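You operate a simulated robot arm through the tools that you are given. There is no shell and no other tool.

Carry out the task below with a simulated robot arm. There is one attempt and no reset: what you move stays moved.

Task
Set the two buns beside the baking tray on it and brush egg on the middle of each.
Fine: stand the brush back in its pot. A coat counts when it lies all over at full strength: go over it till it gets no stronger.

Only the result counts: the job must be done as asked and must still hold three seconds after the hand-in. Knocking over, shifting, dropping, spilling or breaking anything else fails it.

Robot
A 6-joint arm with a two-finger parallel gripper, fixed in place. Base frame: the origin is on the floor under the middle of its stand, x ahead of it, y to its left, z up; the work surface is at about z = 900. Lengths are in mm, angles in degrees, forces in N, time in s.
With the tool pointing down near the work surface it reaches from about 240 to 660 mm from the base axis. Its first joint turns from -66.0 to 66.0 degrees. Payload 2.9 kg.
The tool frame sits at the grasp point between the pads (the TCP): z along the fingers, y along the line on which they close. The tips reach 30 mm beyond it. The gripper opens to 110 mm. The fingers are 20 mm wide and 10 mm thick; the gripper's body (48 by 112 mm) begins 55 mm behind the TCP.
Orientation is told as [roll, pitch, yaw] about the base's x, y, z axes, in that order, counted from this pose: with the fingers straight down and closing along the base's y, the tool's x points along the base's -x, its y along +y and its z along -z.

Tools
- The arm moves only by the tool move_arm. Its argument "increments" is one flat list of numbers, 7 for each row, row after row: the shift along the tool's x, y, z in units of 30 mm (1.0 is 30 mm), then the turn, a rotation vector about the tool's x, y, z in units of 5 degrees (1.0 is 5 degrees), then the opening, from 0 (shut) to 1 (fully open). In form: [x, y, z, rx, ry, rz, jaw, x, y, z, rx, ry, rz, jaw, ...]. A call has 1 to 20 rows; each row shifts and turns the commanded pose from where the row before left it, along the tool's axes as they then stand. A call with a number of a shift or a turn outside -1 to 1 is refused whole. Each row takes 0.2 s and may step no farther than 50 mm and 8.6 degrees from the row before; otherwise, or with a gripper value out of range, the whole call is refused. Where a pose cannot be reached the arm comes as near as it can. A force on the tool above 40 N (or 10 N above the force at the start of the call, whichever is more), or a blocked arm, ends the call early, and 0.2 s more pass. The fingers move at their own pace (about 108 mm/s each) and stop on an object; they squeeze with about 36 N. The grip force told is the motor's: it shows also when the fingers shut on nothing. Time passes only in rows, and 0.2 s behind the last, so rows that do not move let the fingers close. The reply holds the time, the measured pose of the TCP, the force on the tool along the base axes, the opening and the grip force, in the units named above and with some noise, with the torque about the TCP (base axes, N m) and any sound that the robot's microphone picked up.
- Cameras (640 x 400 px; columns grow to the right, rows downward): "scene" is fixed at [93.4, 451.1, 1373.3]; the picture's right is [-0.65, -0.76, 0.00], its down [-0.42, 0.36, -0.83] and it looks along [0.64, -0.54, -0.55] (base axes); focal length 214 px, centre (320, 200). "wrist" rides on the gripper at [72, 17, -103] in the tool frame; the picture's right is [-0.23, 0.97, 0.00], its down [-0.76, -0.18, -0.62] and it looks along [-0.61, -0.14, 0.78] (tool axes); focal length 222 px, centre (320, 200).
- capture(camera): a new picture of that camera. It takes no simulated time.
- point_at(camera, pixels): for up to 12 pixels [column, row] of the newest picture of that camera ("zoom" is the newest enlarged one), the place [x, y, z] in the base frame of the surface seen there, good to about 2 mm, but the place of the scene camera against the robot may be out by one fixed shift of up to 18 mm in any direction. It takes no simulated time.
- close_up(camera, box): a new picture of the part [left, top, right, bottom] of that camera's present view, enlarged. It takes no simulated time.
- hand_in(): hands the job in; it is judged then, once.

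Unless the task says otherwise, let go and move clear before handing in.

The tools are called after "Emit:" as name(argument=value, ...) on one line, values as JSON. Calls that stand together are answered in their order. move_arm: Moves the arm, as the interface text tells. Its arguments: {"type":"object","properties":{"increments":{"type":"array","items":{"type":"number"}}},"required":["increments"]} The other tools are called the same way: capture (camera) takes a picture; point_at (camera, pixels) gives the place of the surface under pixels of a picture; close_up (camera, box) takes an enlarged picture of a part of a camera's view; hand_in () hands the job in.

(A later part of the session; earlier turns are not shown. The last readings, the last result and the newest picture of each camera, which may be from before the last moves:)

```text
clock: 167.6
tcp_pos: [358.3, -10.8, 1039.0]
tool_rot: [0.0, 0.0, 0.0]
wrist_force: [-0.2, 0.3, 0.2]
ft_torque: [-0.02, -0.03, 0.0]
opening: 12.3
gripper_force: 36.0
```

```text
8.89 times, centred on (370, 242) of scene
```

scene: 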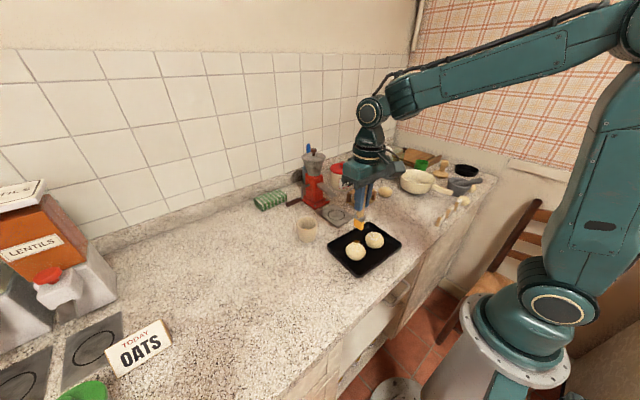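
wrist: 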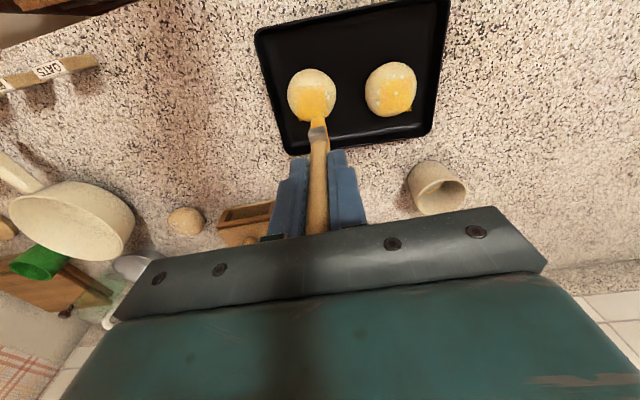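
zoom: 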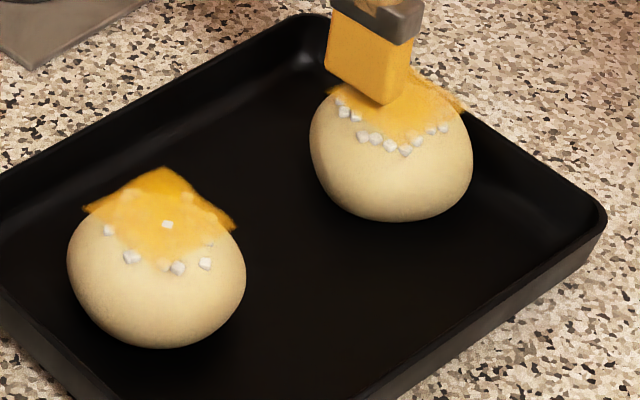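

Emit:
move_arm(increments=[0.18, -0.68, 0, 0, 0, 0, 0.05, 0, 0, 0.2, 0, 0, 0, 0.05, 0, 0.16, 0, 0, 0, 0, 0.05, 0, 0.16, 0, 0, 0, 0, 0.05, 0, 0.16, 0, 0, 0, 0, 0.05, 0, 0.16, 0, 0, 0, 0, 0.05, 0, 0.16, 0, 0, 0, 0, 0.05, 0, 0.16, 0, 0, 0, 0, 0.05, 0, 0.16, 0, 0, 0, 0, 0.05, 0, 0, -0.4, 0, 0, 0, 0.05, 0, 0, -0.8, 0, 0, 0, 0.05, 0, 0, -0.8, 0, 0, 0, 0.05, 0, 0, 0, 0, 0, 0, 0.05])

Emit:
capture(camera="wrist")

Emit:
close_up(camera="wrist", box=[290, 60, 440, 165])

Emit:
close_up(camera="scene", box=[345, 220, 395, 265])

```text
clock: 170.4
tcp_pos: [353.4, 2.1, 1093.5]
tool_rot: [0.0, -0.1, 0.0]
wrist_force: [0.0, -0.3, -0.5]
ft_torque: [0.0, -0.01, 0.01]
opening: 12.2
gripper_force: 35.9
```

```text
taken
```

wrist: 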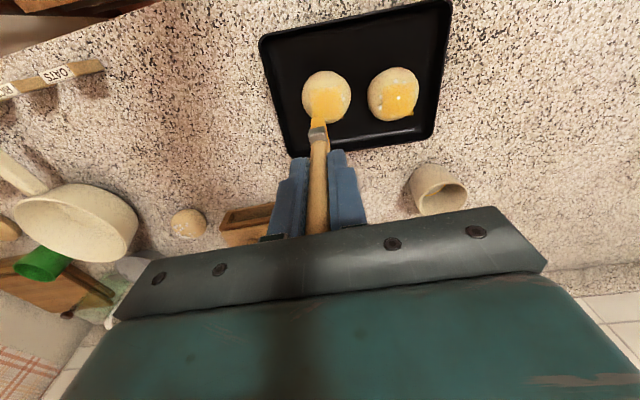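

```text
3.81 times, centred on (365, 112) of wrist
```

zoom: 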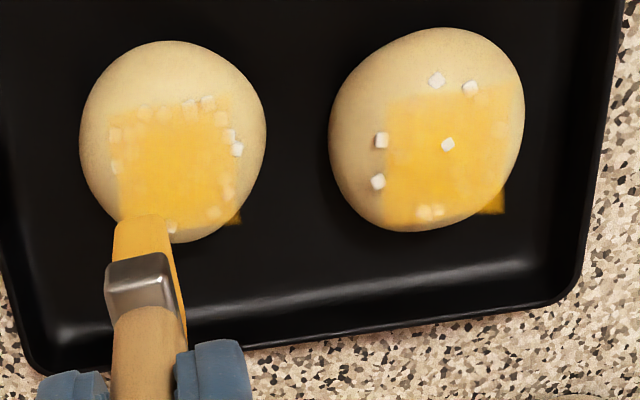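

```text
8.89 times, centred on (370, 242) of scene
```

zoom: 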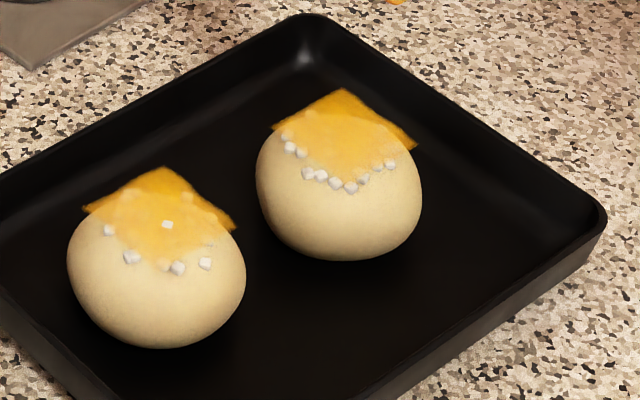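

Emit:
close_up(camera="scene", box=[361, 224, 383, 244])

Emit:
close_up(camera="wrist", box=[300, 66, 354, 126])

Emit:
close_up(camera="wrist", box=[365, 62, 421, 122])

```text
16.00 times, centred on (372, 234) of scene
```

zoom: 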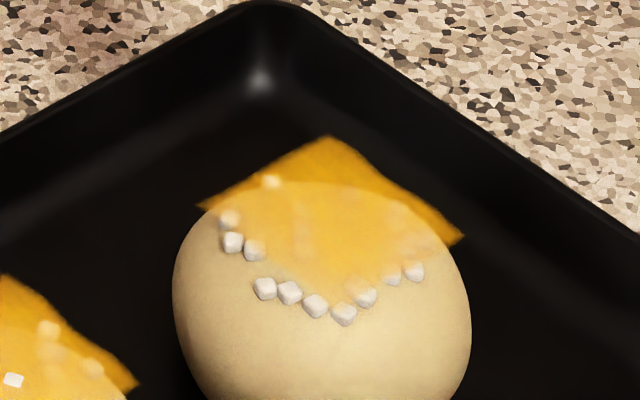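

```text
6.67 times, centred on (327, 96) of wrist
```

zoom: 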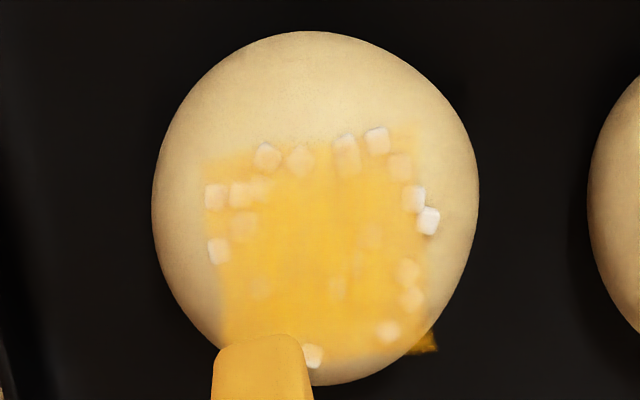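

```text
6.67 times, centred on (393, 92) of wrist
```

zoom: 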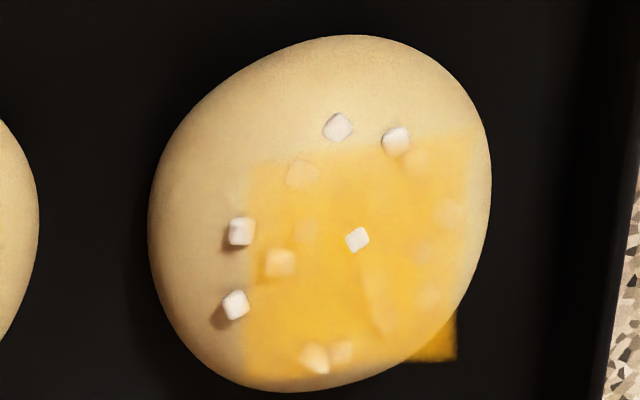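

Both coats look even; to verify they're at full strength I'll make two more passes over bun 2's centre and compare with this picture.

Emit:
move_arm(increments=[0.08, 0.78, 0.8, 0, 0, 0, 0.05, 0, 0, 0.8, 0, 0, 0, 0.05, 0, 0, 0.41, 0, 0, 0, 0.05, 0, -0.16, 0, 0, 0, 0, 0.05, 0, -0.16, 0, 0, 0, 0, 0.05, 0, -0.16, 0, 0, 0, 0, 0.05, 0, -0.16, 0, 0, 0, 0, 0.05, 0, -0.16, 0, 0, 0, 0, 0.05, 0, -0.16, 0, 0, 0, 0, 0.05, 0, -0.16, 0, 0, 0, 0, 0.05, 0, -0.16, 0, 0, 0, 0, 0.05, 0, -0.16, 0, 0, 0, 0, 0.05, 0, -0.16, 0, 0, 0, 0, 0.05, 0, 0, -0.2, 0, 0, 0, 0.05, 0, 0, 0, 0, 0, 0, 0.05])

Emit:
close_up(camera="wrist", box=[270, 75, 370, 155])

Emit:
close_up(camera="scene", box=[345, 220, 395, 265])

```text
clock: 173.6
tcp_pos: [350.0, -23.1, 1038.9]
tool_rot: [0.0, -0.1, 0.0]
wrist_force: [0.5, 0.0, 0.0]
ft_torque: [0.01, 0.02, -0.04]
opening: 12.3
gripper_force: 35.9
```

```text
5.00 times, centred on (320, 115) of wrist
```

zoom: 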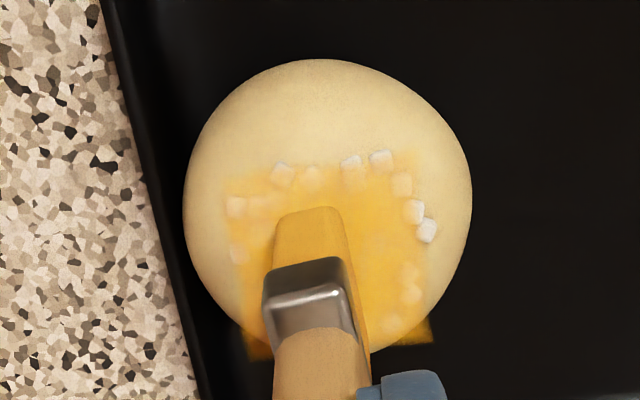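

```text
8.89 times, centred on (370, 242) of scene
```

zoom: 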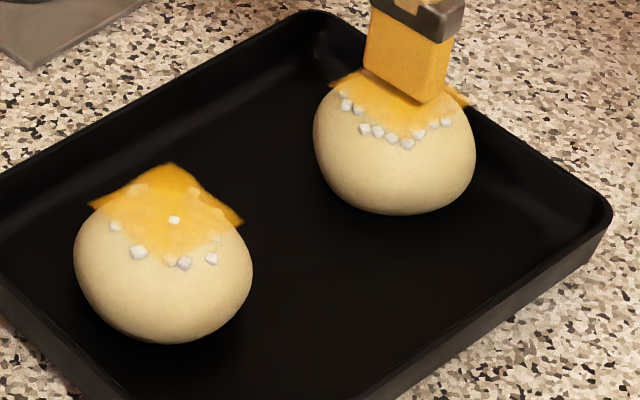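

The tray itself seems to have shifted slightly (its corner in the scene zoom went from about (305,15) to (318,12)) when bun 2 was pressed to its wall. I'll lift and measure the tray exactly.

Emit:
move_arm(increments=[0, 0, -0.2, 0, 0, 0, 0.05, 0, 0.3, -0.8, 0, 0, 0, 0.05, 0, 0.4, -0.8, 0, 0, 0, 0.05, 0, 0.4, -0.8, 0, 0, 0, 0.05, 0, 0.4, -0.8, 0, 0, 0, 0.05, 0, 0.4, -0.8, 0, 0, 0, 0.05, 0, 0, 0, 0, 0, 0, 0.05])

Emit:
capture(camera="wrist")

Emit:
close_up(camera="wrist", box=[210, 0, 450, 165])

Emit:
close_up(camera="scene", box=[320, 210, 410, 285])

```text
clock: 175.2
tcp_pos: [350.5, 34.7, 1164.7]
tool_rot: [0.0, 0.0, 0.1]
wrist_force: [-0.2, -0.3, -0.3]
ft_torque: [-0.01, 0.02, 0.01]
opening: 12.2
gripper_force: 35.9
```

```text
taken
```

wrist: 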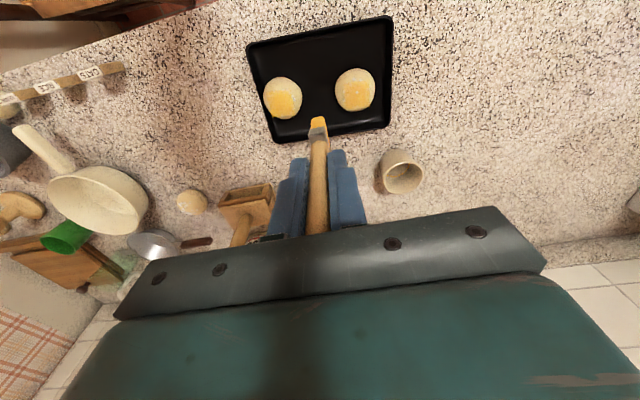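

```text
2.42 times, centred on (330, 82) of wrist
```

zoom: 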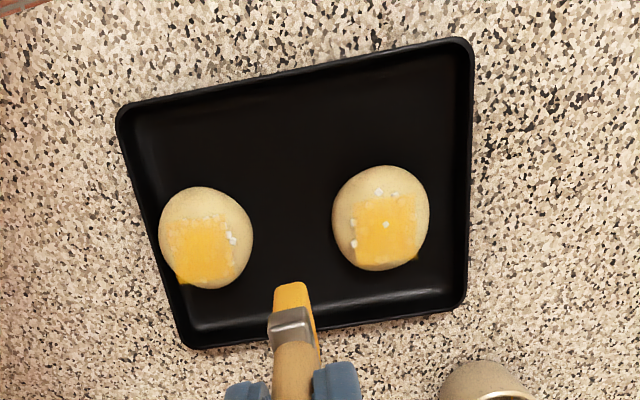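

```text
5.33 times, centred on (365, 248) of scene
```

zoom: 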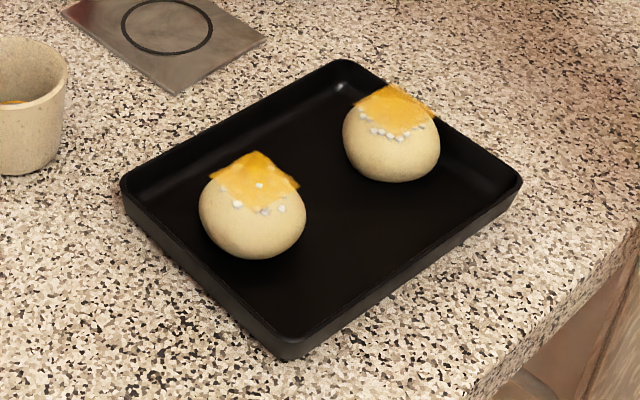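

Emit:
close_up(camera="scene", box=[345, 220, 395, 265])

Emit:
close_up(camera="scene", box=[330, 210, 390, 270])

Emit:
point_at(camera="wrist", pixels=[[246, 47], [247, 48], [392, 17], [391, 18], [389, 126], [388, 125], [274, 142], [275, 141], [320, 30], [330, 134], [390, 70], [260, 95]])

```text
8.89 times, centred on (370, 242) of scene
```

zoom: 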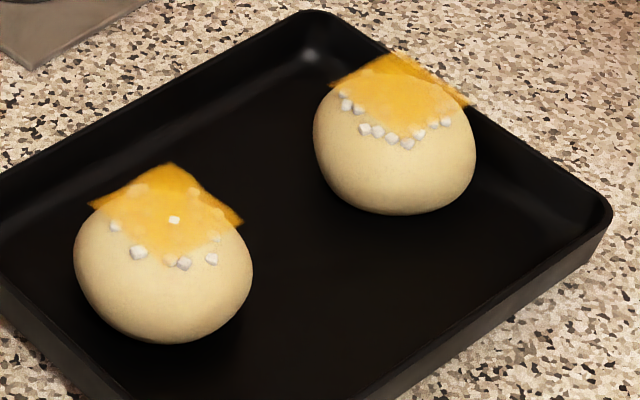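

```text
6.67 times, centred on (360, 240) of scene
```

zoom: 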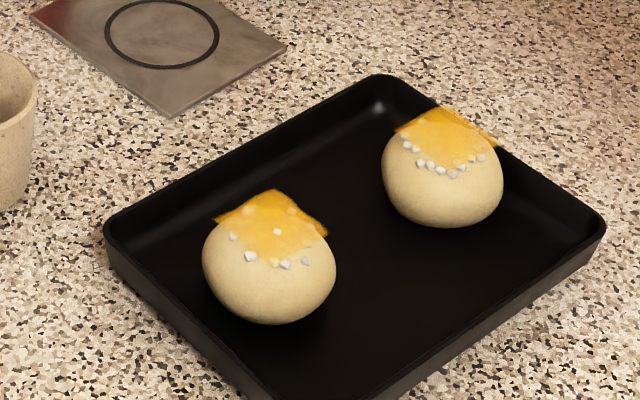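

```text
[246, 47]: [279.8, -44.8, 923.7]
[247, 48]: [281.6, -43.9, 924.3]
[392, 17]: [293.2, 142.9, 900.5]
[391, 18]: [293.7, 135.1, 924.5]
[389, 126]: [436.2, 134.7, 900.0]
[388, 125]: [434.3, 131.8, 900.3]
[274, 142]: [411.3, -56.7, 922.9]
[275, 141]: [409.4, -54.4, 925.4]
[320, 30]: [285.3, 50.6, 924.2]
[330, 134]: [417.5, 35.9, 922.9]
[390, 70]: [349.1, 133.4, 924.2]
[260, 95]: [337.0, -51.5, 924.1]
```

The tray has slid about 4 mm toward -y; I'll deal with that later and avoid pushing against its walls. First I compare both coats closely.

Emit:
close_up(camera="scene", box=[365, 222, 387, 242])

Emit:
close_up(camera="scene", box=[341, 235, 363, 255])

Emit:
close_up(camera="wrist", box=[258, 70, 308, 125])

Emit:
close_up(camera="wrist", box=[330, 62, 380, 117])

```text
16.00 times, centred on (376, 232) of scene
```

zoom: 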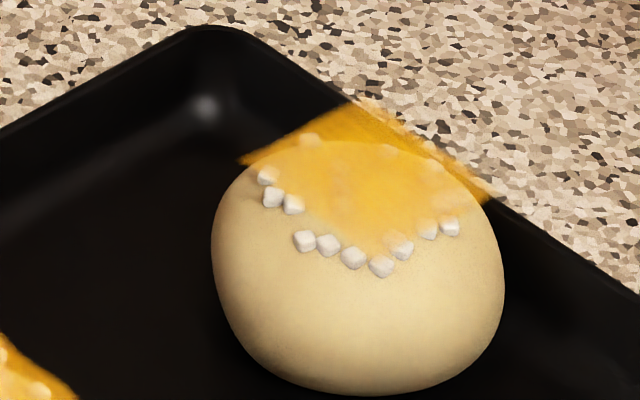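

```text
16.00 times, centred on (352, 245) of scene
```

zoom: 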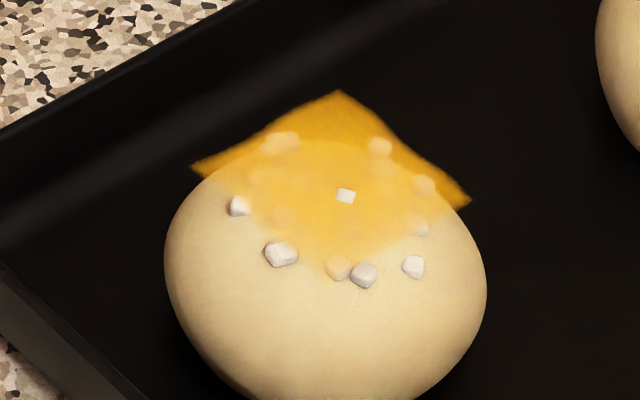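

```text
7.27 times, centred on (283, 98) of wrist
```

zoom: 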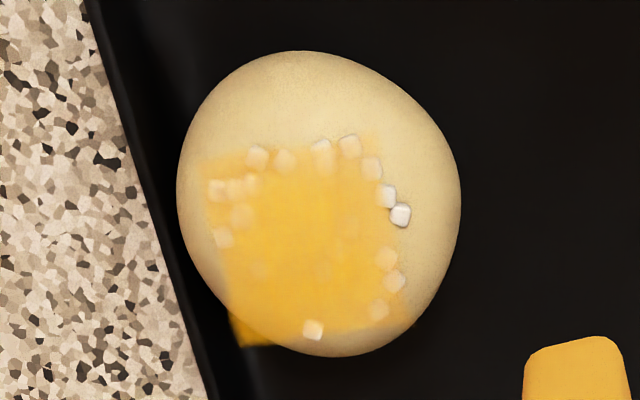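

```text
7.27 times, centred on (355, 90) of wrist
```

zoom: 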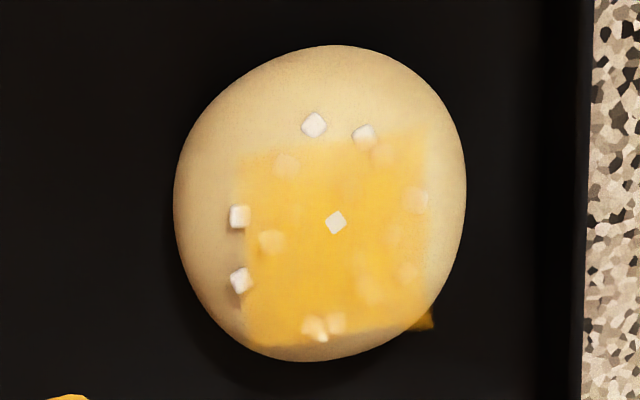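

Emit:
close_up(camera="scene", box=[330, 210, 400, 275])

Emit:
close_up(camera="scene", box=[310, 190, 420, 290])

```text
6.15 times, centred on (365, 242) of scene
```

zoom: 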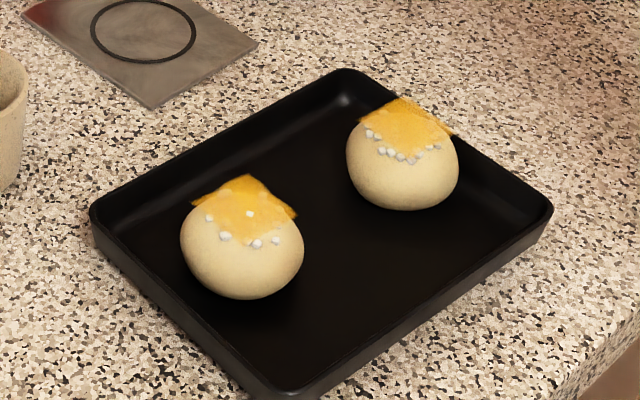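

```text
4.00 times, centred on (365, 240) of scene
```

zoom: 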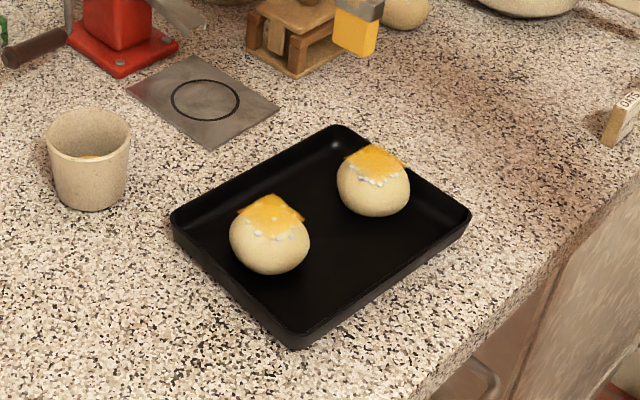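

The shift is about 4 mm, toward -y. Before finishing I'll draw bun 2 off the wall with one light +y stroke, which also gives it another pass.

Emit:
move_arm(increments=[-0.117, -0.753, 0.6, 0, 0, 0, 0.05, 0, -0.753, 0.6, 0, 0, 0, 0.05, 0, -0.753, 0.6, 0, 0, 0, 0.05, 0, 0, 0.9, 0, 0, 0, 0.05, 0, 0, 0.9, 0, 0, 0, 0.05, 0, 0, 0.6, 0, 0, 0, 0.05, 0, 0, 0.18, 0, 0, 0, 0.05, 0, 0.16, 0, 0, 0, 0, 0.05, 0, 0.16, 0, 0, 0, 0, 0.05, 0, 0.16, 0, 0, 0, 0, 0.05, 0, 0.16, 0, 0, 0, 0, 0.05, 0, 0.16, 0, 0, 0, 0, 0.05, 0, 0.16, 0, 0, 0, 0, 0.05, 0, 0, -0.2, 0, 0, 0, 0.05, 0, 0, 0, 0, 0, 0, 0.05])

Emit:
close_up(camera="wrist", box=[270, 75, 370, 155])

Emit:
close_up(camera="scene", box=[330, 210, 400, 275])

```text
clock: 178.4
tcp_pos: [354.2, -3.7, 1039.8]
tool_rot: [0.1, -0.1, 0.0]
wrist_force: [-0.4, 0.1, 0.3]
ft_torque: [0.01, -0.01, 0.03]
opening: 12.0
gripper_force: 35.8
```

```text
5.00 times, centred on (320, 115) of wrist
```

zoom: 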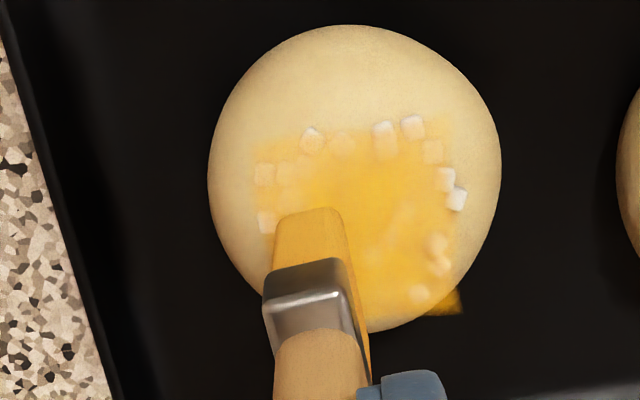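

```text
6.15 times, centred on (365, 242) of scene
```

zoom: 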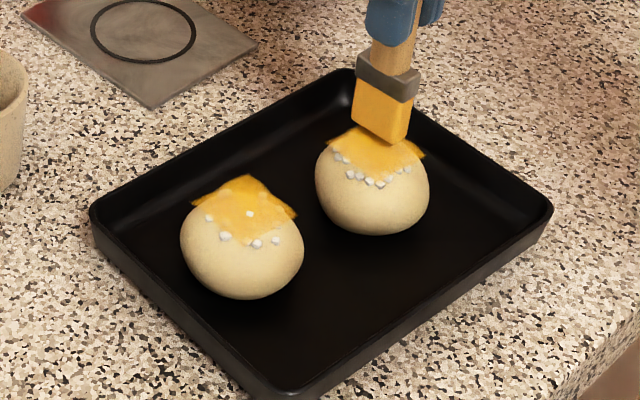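

Bun 2 is off the wall and the tray unchanged. The robot-side edge of its coat looks slightly paler, so I'll test with short strokes shifted 8 mm toward that edge, staying clear of the walls.

Emit:
move_arm(increments=[0.4, 0.66, 0, 0, 0, 0, 0.05, 0, 0, 0.2, 0, 0, 0, 0.05, 0, -0.16, 0, 0, 0, 0, 0.05, 0, -0.16, 0, 0, 0, 0, 0.05, 0, -0.16, 0, 0, 0, 0, 0.05, 0, -0.16, 0, 0, 0, 0, 0.05, 0, -0.16, 0, 0, 0, 0, 0.05, 0, 0, -0.2, 0, 0, 0, 0.05, 0, 0, 0, 0, 0, 0, 0.05])

Emit:
close_up(camera="wrist", box=[270, 75, 370, 155])

Emit:
close_up(camera="scene", box=[330, 210, 400, 275])

```text
clock: 180.4
tcp_pos: [342.3, -8.5, 1039.9]
tool_rot: [0.0, 0.0, 0.0]
wrist_force: [-0.4, 0.6, 0.0]
ft_torque: [-0.02, 0.01, -0.03]
opening: 12.4
gripper_force: 36.0
```

```text
5.00 times, centred on (320, 115) of wrist
```

zoom: 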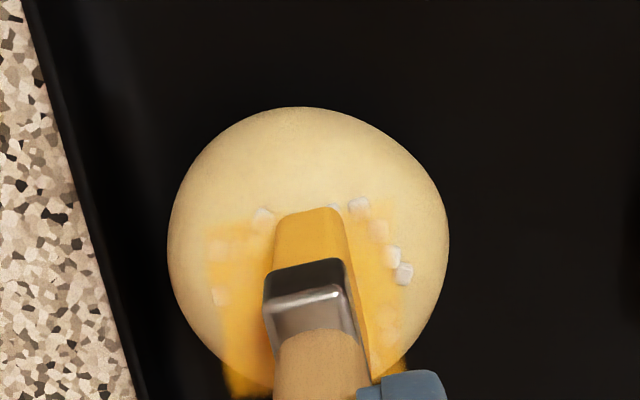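

```text
6.15 times, centred on (365, 242) of scene
```

zoom: 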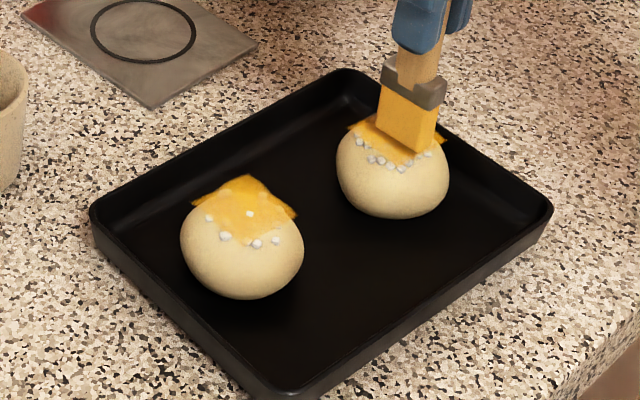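

Emit:
move_arm(increments=[-0.15, -0.65, 0, 0, 0, 0, 0.05, 0, 0, 0.2, 0, 0, 0, 0.05, 0, 0.16, 0, 0, 0, 0, 0.05, 0, 0.16, 0, 0, 0, 0, 0.05, 0, 0.16, 0, 0, 0, 0, 0.05, 0, 0.16, 0, 0, 0, 0, 0.05, 0, 0.16, 0, 0, 0, 0, 0.05, 0, 0.16, 0, 0, 0, 0, 0.05, 0, 0, -0.4, 0, 0, 0, 0.05, 0, 0.3, -0.8, 0, 0, 0, 0.05, 0, 0.3, -0.8, 0, 0, 0, 0.05, 0, 0, 0, 0, 0, 0, 0.05])

Emit:
capture(camera="wrist")

Emit:
close_up(camera="wrist", box=[260, 60, 410, 165])

Emit:
close_up(camera="scene", box=[345, 220, 395, 265])

```text
clock: 183.0
tcp_pos: [347.9, 18.5, 1093.1]
tool_rot: [0.0, 0.1, 0.0]
wrist_force: [-0.4, 0.1, -0.2]
ft_torque: [0.02, 0.02, -0.01]
opening: 12.1
gripper_force: 36.1
```

```text
taken
```

wrist: 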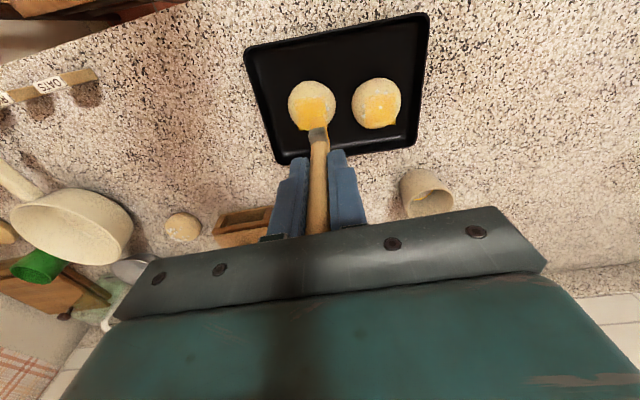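

```text
3.81 times, centred on (335, 112) of wrist
```

zoom: 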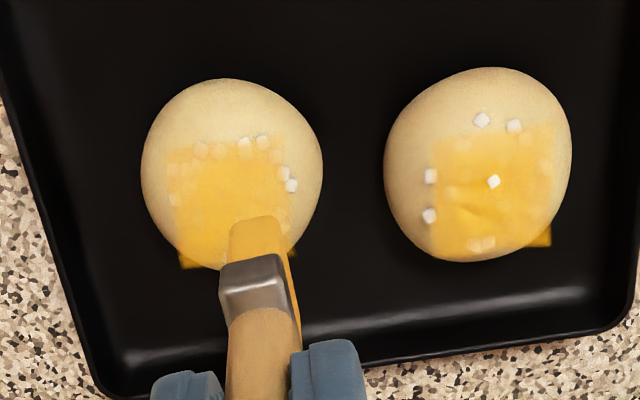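

```text
8.89 times, centred on (370, 242) of scene
```

zoom: 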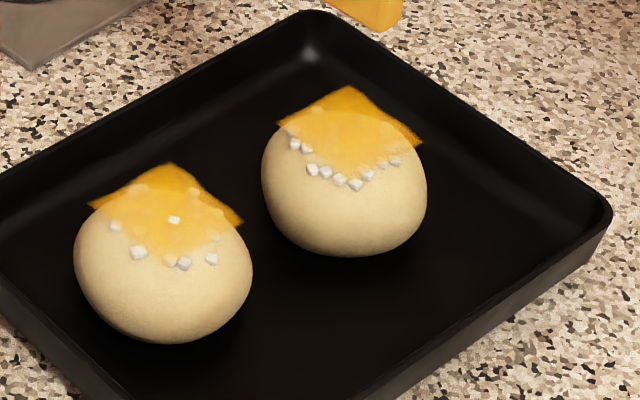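

Emit:
close_up(camera="scene", box=[358, 224, 380, 244])

Emit:
close_up(camera="scene", box=[341, 235, 363, 255])

Emit:
close_up(camera="wrist", box=[284, 75, 340, 135])

Emit:
close_up(camera="wrist", box=[348, 72, 404, 132])

```text
16.00 times, centred on (369, 234) of scene
```

zoom: 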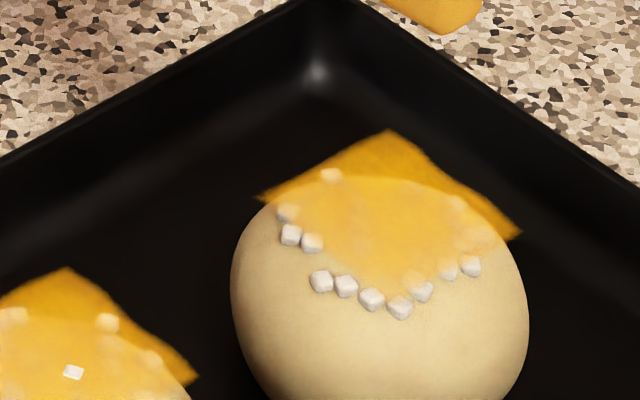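

```text
16.00 times, centred on (352, 245) of scene
```

zoom: 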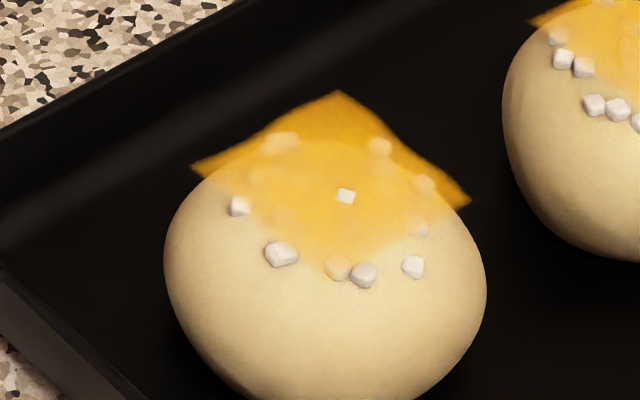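

```text
6.67 times, centred on (312, 105) of wrist
```

zoom: 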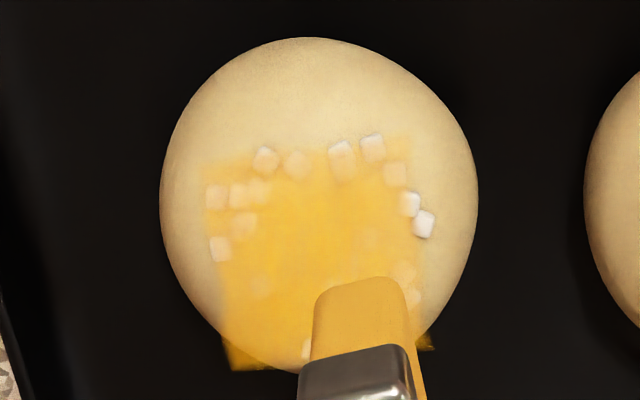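

```text
6.67 times, centred on (376, 102) of wrist
```

zoom: 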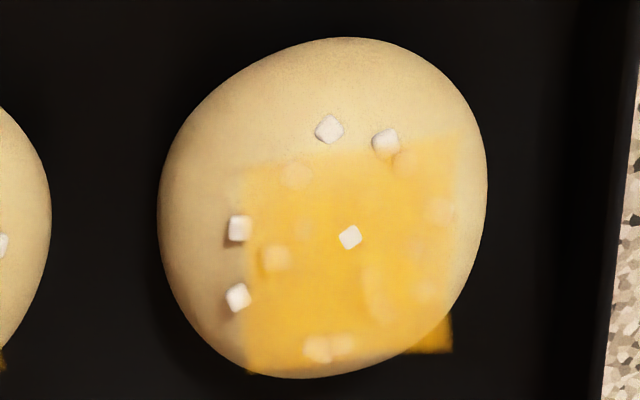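

Both coats match in strength over the dark tray (scene zoom 390,155 and 335,115) and no longer change, so they're at full strength. Now I'll bring the brush back over the pot.

Emit:
move_arm(increments=[-0.873, 0.675, 0, 0, 0, 0, 0.05, -0.873, 0.675, 0, 0, 0, 0, 0.05, -0.873, 0.675, 0, 0, 0, 0, 0.05, -0.873, 0.675, 0, 0, 0, 0, 0.05, -0.873, 0.675, 0, 0, 0, 0, 0.05, -0.873, 0.675, 0, 0, 0, 0, 0.05, 0, 0, 0, 0, 0, 0, 0.05])

Emit:
close_up(camera="wrist", box=[270, 65, 370, 165])

Emit:
close_up(camera="scene", box=[285, 170, 335, 245])

```text
clock: 184.6
tcp_pos: [504.5, 140.9, 1092.4]
tool_rot: [0.0, 0.1, 0.0]
wrist_force: [-1.1, -0.1, 0.1]
ft_torque: [0.02, 0.03, 0.03]
opening: 12.0
gripper_force: 35.8
```

```text
4.00 times, centred on (320, 115) of wrist
```

zoom: 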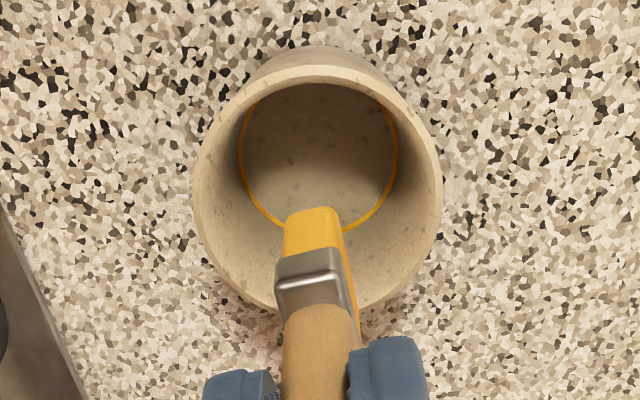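

```text
5.33 times, centred on (310, 208) of scene
```

zoom: 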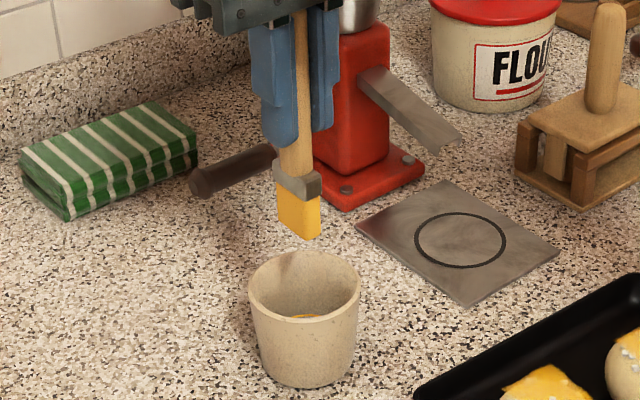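

The brush is still straight in the grip and centred over the pot. I'll lower it in to light contact.

Emit:
move_arm(increments=[0, -0.02, 0.9, 0, 0, 0, 0.05, 0, 0, 0.9, 0, 0, 0, 0.05, 0, 0, 0.6, 0, 0, 0, 0.05, 0, 0, 0.3, 0, 0, 0, 0.05, 0, 0, 0.06, 0, 0, 0, 0.05, 0, 0, 0.03, 0, 0, 0, 0.05, 0, 0, 0, 0, 0, 0, 0.05])

```text
clock: 186.2
tcp_pos: [503.9, 138.9, 1008.3]
tool_rot: [0.1, 0.1, -0.1]
wrist_force: [0.3, -0.1, -0.8]
ft_torque: [0.01, 0.03, 0.01]
opening: 12.1
gripper_force: 36.4
```

Emit:
move_arm(increments=[0, 0, 0.025, 0, 0, 0, 0.05, 0, 0, 0, 0, 0, 0, 0.05])

```text
clock: 186.8
tcp_pos: [503.7, 138.9, 1009.0]
tool_rot: [0.0, 0.0, 0.0]
wrist_force: [-0.8, -0.7, -0.3]
ft_torque: [-0.02, 0.0, 0.04]
opening: 12.0
gripper_force: 36.3
```

Emit:
move_arm(increments=[0, 0, 0.025, 0, 0, 0, 0.05, 0, 0, 0, 0, 0, 0, 0.05])

```text
clock: 187.4
tcp_pos: [504.1, 139.7, 1008.7]
tool_rot: [0.1, 0.0, -0.1]
wrist_force: [-1.1, -0.4, -0.2]
ft_torque: [0.02, -0.02, 0.02]
opening: 12.1
gripper_force: 35.7
```

Emit:
move_arm(increments=[0, 0, 0.02, 0, 0, 0, 0.05, 0, 0, 0, 0, 0, 0, 0.05])

```text
clock: 188.0
tcp_pos: [504.1, 139.9, 1007.2]
tool_rot: [0.0, -0.1, 0.0]
wrist_force: [-0.6, -1.2, 1.8]
ft_torque: [-0.04, 0.03, 0.02]
opening: 12.1
gripper_force: 36.5
```

Light contact with the pot's bottom (1.8 N). I'll open the fingers just slightly so the brush settles upright.

Emit:
move_arm(increments=[0, 0, 0.01, 0, 0, 0, 0.05, 0, 0, 0, 0, 0, 0, 0.125, 0, 0, 0, 0, 0, 0, 0.125, 0, 0, 0, 0, 0, 0, 0.125])

Emit:
capture(camera="wrist")

Emit:
close_up(camera="wrist", box=[265, 85, 375, 215])

Emit:
close_up(camera="scene", box=[285, 170, 335, 245])

```text
clock: 189.0
tcp_pos: [503.9, 139.6, 1007.1]
tool_rot: [0.0, 0.0, 0.0]
wrist_force: [0.7, -0.5, 0.2]
ft_torque: [-0.01, -0.01, 0.01]
opening: 13.8
gripper_force: 0.1
```

```text
taken
```

wrist: 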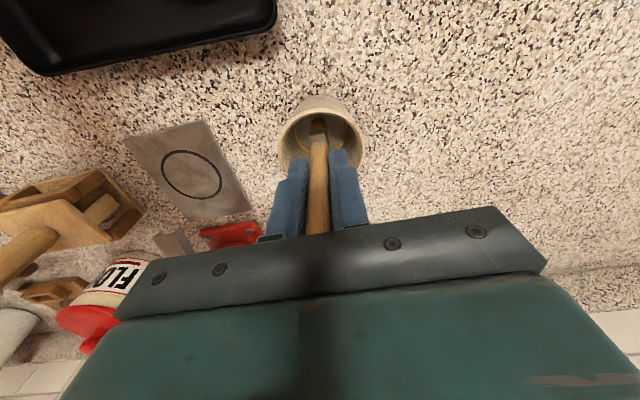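

```text
3.08 times, centred on (320, 150) of wrist
```

zoom: 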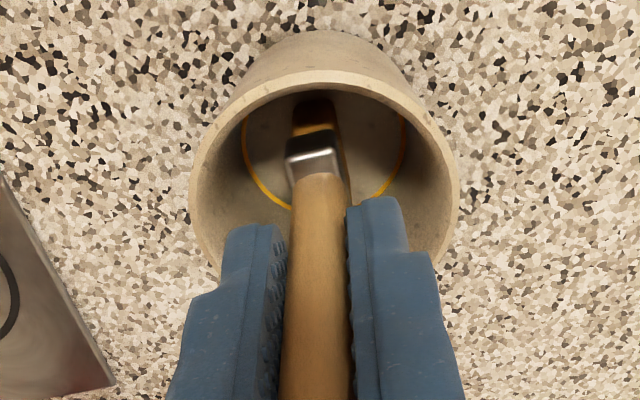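

```text
5.33 times, centred on (310, 208) of scene
```

zoom: 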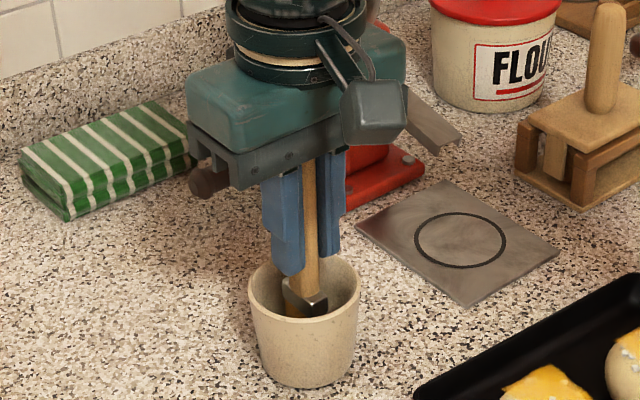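

The fingers have let go and the brush still stands. I'll open further in stages without moving and check it stays upright.

Emit:
move_arm(increments=[0, 0, 0, 0, 0, 0, 0.15, 0, 0, 0, 0, 0, 0, 0.2, 0, 0, 0, 0, 0, 0, 0.25, 0, 0, 0, 0, 0, 0, 0.3, 0, 0, 0, 0, 0, 0, 0.3])

Emit:
capture(camera="wrist")

Emit:
close_up(camera="scene", box=[285, 170, 335, 245])

```text
clock: 190.2
tcp_pos: [503.3, 139.4, 1007.9]
tool_rot: [0.0, 0.0, 0.0]
wrist_force: [-0.7, 0.6, -0.4]
ft_torque: [-0.04, -0.02, 0.0]
opening: 32.9
gripper_force: 0.0
```

```text
taken
```

wrist: 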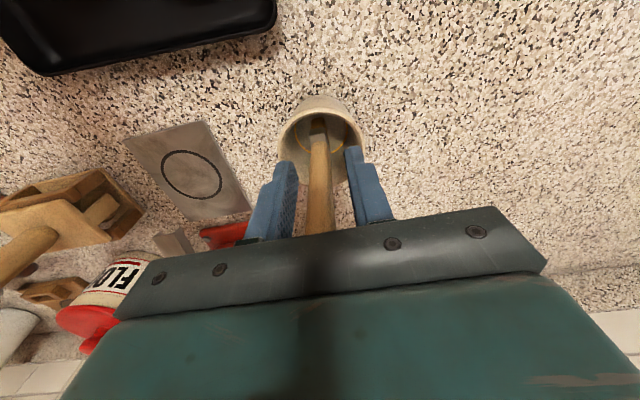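

```text
5.33 times, centred on (310, 208) of scene
```

zoom: 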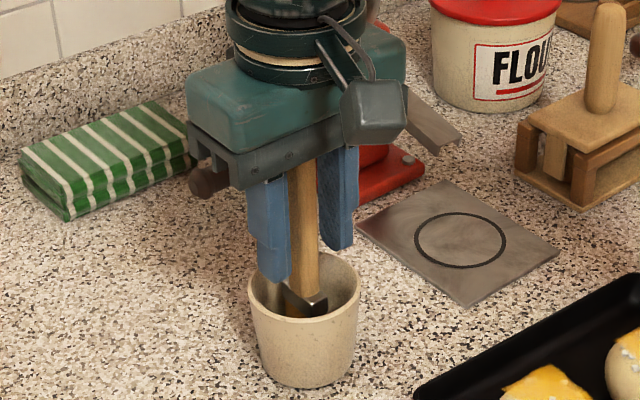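

Emit:
move_arm(increments=[0, 0, 0, 0, 0, 0, 0.3, 0, 0, 0, 0, 0, 0, 0.3, 0, 0, 0, 0, 0, 0, 0.3, 0, 0, 0, 0, 0, 0, 0.3])

Emit:
close_up(camera="wrist", box=[255, 85, 385, 240])

Emit:
close_up(camera="scene", box=[285, 170, 335, 245])

```text
clock: 191.2
tcp_pos: [503.3, 139.4, 1008.2]
tool_rot: [0.0, 0.0, -0.1]
wrist_force: [0.0, 1.0, 0.2]
ft_torque: [0.01, 0.01, -0.01]
opening: 33.0
gripper_force: 0.1
```

```text
2.58 times, centred on (320, 162) of wrist
```

zoom: 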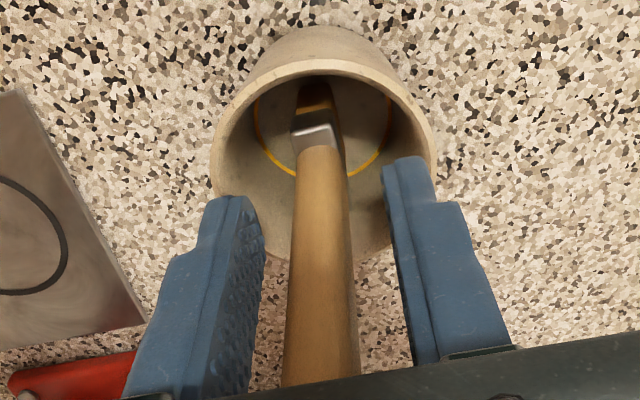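

```text
5.33 times, centred on (310, 208) of scene
```

zoom: 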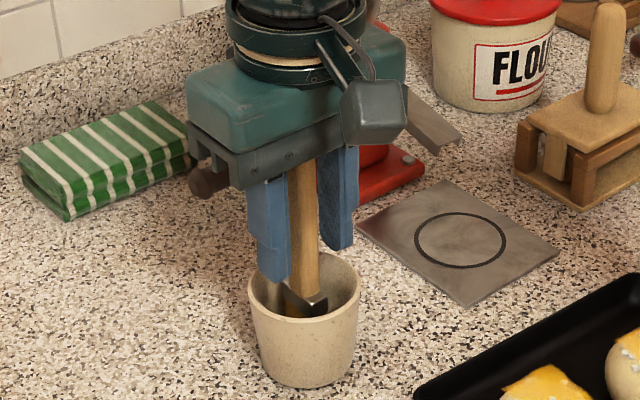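

The brush stands still. I'll open a little more and rise straight up clear of it.

Emit:
move_arm(increments=[0, 0, 0, 0, 0, 0, 0.45, 0, 0, 0, 0, 0, 0, 0.5, 0, 0, -0.3, 0, 0, 0, 0.5, 0, 0, -0.6, 0, 0, 0, 0.5, 0, 0, -0.8, 0, 0, 0, 0.5, 0, 0, -0.9, 0, 0, 0, 0.5, 0, 0, -0.9, 0, 0, 0, 0.5, 0, 0, -0.5, 0, 0, 0, 0.5, 0, 0, 0, 0, 0, 0, 0.5])

Emit:
close_up(camera="wrist", box=[255, 65, 385, 220])

Emit:
close_up(camera="scene", box=[285, 170, 335, 245])

```text
clock: 193.2
tcp_pos: [505.3, 139.6, 1127.4]
tool_rot: [0.1, -0.1, 0.0]
wrist_force: [0.1, 0.1, 0.4]
ft_torque: [-0.01, 0.0, 0.0]
opening: 55.0
gripper_force: 0.1
```

```text
2.58 times, centred on (320, 142) of wrist
```

zoom: 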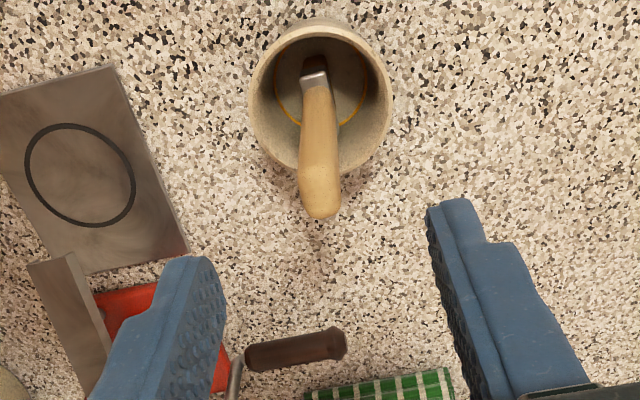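

```text
5.33 times, centred on (310, 208) of scene
```

zoom: 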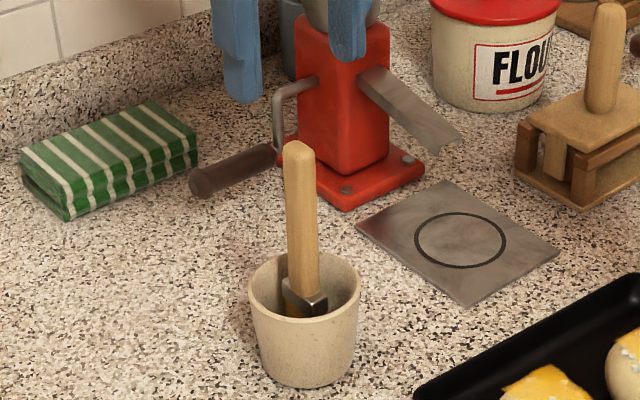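

The brush is standing in its pot. I'll return to the starting pose so I can compare the tray's position with the first picture.

Emit:
move_arm(increments=[0, 0, -0.9, 0, 0, 0, 0.6, 0.9, -0.137, -0.9, 0, 0, 0, 0.8, 0.9, -0.137, -0.9, 0, 0, 0, 1, 0.9, -0.137, -0.9, 0, 0, 0, 1, 0.9, -0.137, -0.9, 0, 0, 0, 1, 0.9, -0.137, -0.87, 0, 0, 0, 1, 0, 0, 0, 0, 0, 0, 1])

Emit:
capture(camera="wrist")

Emit:
close_up(camera="wrist", box=[200, 0, 440, 240])

Emit:
capture(camera="scene")

Emit:
close_up(camera="scene", box=[240, 140, 500, 310])

```text
clock: 194.8
tcp_pos: [367.2, 118.2, 1287.6]
tool_rot: [0.0, 0.0, 0.0]
wrist_force: [0.5, -0.6, -0.1]
ft_torque: [-0.01, -0.04, -0.02]
opening: 110.1
gripper_force: 0.3
```

```text
taken
```

wrist: 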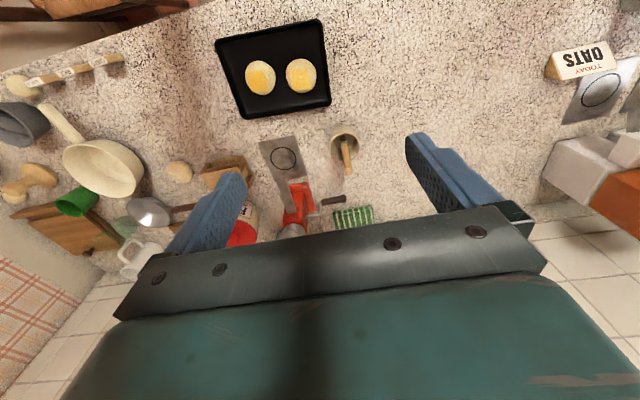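

```text
1.67 times, centred on (320, 120) of wrist
```

zoom: 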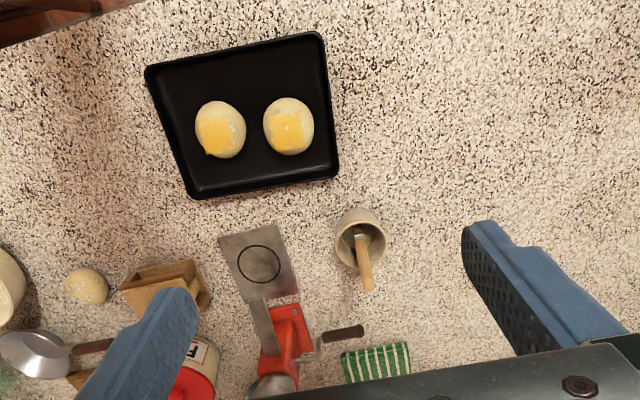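

```text
taken
```

scene: 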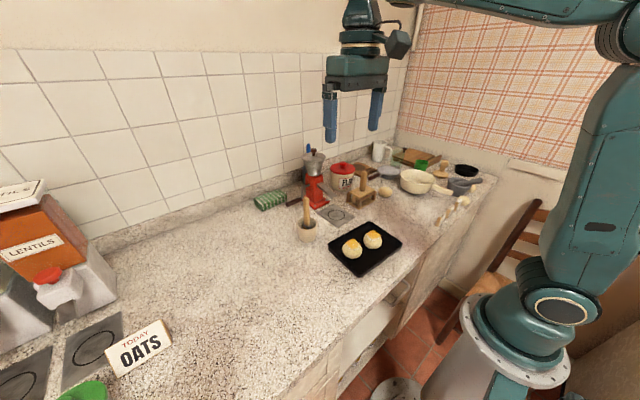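

```text
2.35 times, centred on (370, 225) of scene
```

zoom: 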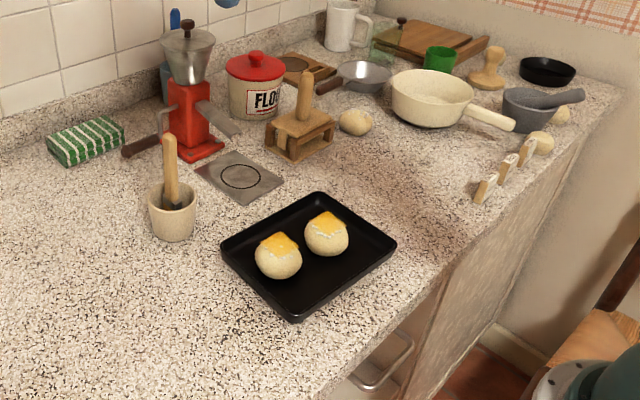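

The tray sits roughly 5 mm from its starting place. I'll measure its rim precisely to decide how far to nudge it back.

Emit:
close_up(camera="wrist", box=[205, 10, 345, 125])

Emit:
point_at(camera="wrist", pixels=[[216, 42], [217, 42], [218, 43], [319, 20], [320, 20], [330, 103], [331, 104], [245, 117], [246, 117], [230, 80], [231, 80], [326, 60]])

```text
3.48 times, centred on (275, 68) of wrist
```

zoom: 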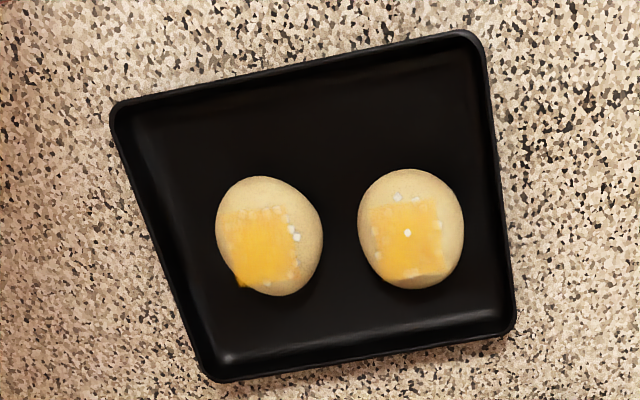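

```text
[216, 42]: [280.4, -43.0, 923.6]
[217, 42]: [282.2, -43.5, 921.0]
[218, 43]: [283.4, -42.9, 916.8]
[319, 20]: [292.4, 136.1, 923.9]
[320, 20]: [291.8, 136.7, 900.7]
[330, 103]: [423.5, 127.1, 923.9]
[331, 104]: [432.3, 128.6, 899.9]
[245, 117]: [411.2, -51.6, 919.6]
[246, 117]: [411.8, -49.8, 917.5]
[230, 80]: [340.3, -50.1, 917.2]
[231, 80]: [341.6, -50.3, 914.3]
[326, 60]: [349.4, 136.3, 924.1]
```

The tray is only about 3.5 mm off (rim corners now y≈-43/136 versus -40/139), which I'll leave rather than risk more. I'll bring the wrist camera closer to inspect both coats in detail.

Emit:
move_arm(increments=[0.5, -0.6, 0.8, 0, 0, 0, 1, 0.3, -0.6, 0.9, 0, 0, 0, 1, 0.2, -0.6, 0.9, 0, 0, 0, 1, 0.1, -0.6, 0.9, 0, 0, 0, 1, 0, -0.2, 0.9, 0, 0, 0, 1, 0, 0, 0.9, 0, 0, 0, 1, 0, 0, 0.9, 0, 0, 0, 1, 0, 0, 0.9, 0, 0, 0, 1, 0, 0, 0, 0, 0, 0, 1])

Emit:
capture(camera="wrist")

Emit:
close_up(camera="wrist", box=[240, 70, 400, 180])

```text
clock: 196.8
tcp_pos: [335.8, 40.8, 1074.3]
tool_rot: [-0.1, 0.0, 0.0]
wrist_force: [0.7, 0.5, 0.7]
ft_torque: [0.05, -0.01, 0.02]
opening: 109.9
gripper_force: 0.0
```

```text
taken
```

wrist: 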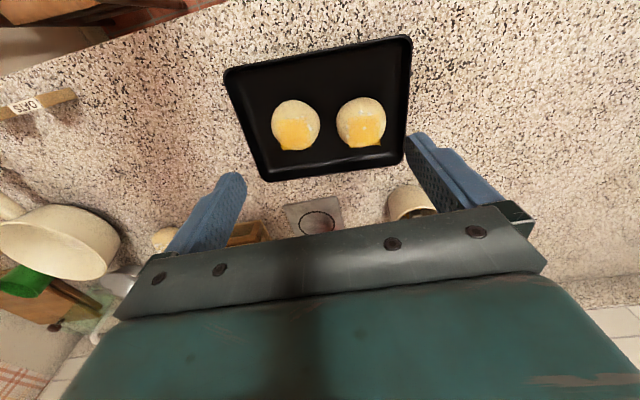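

```text
3.64 times, centred on (320, 125) of wrist
```

zoom: 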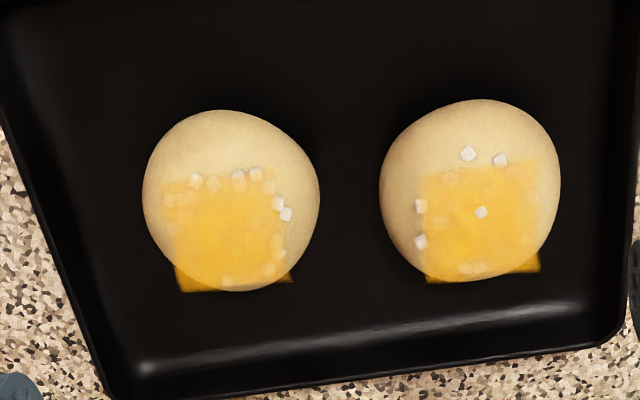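

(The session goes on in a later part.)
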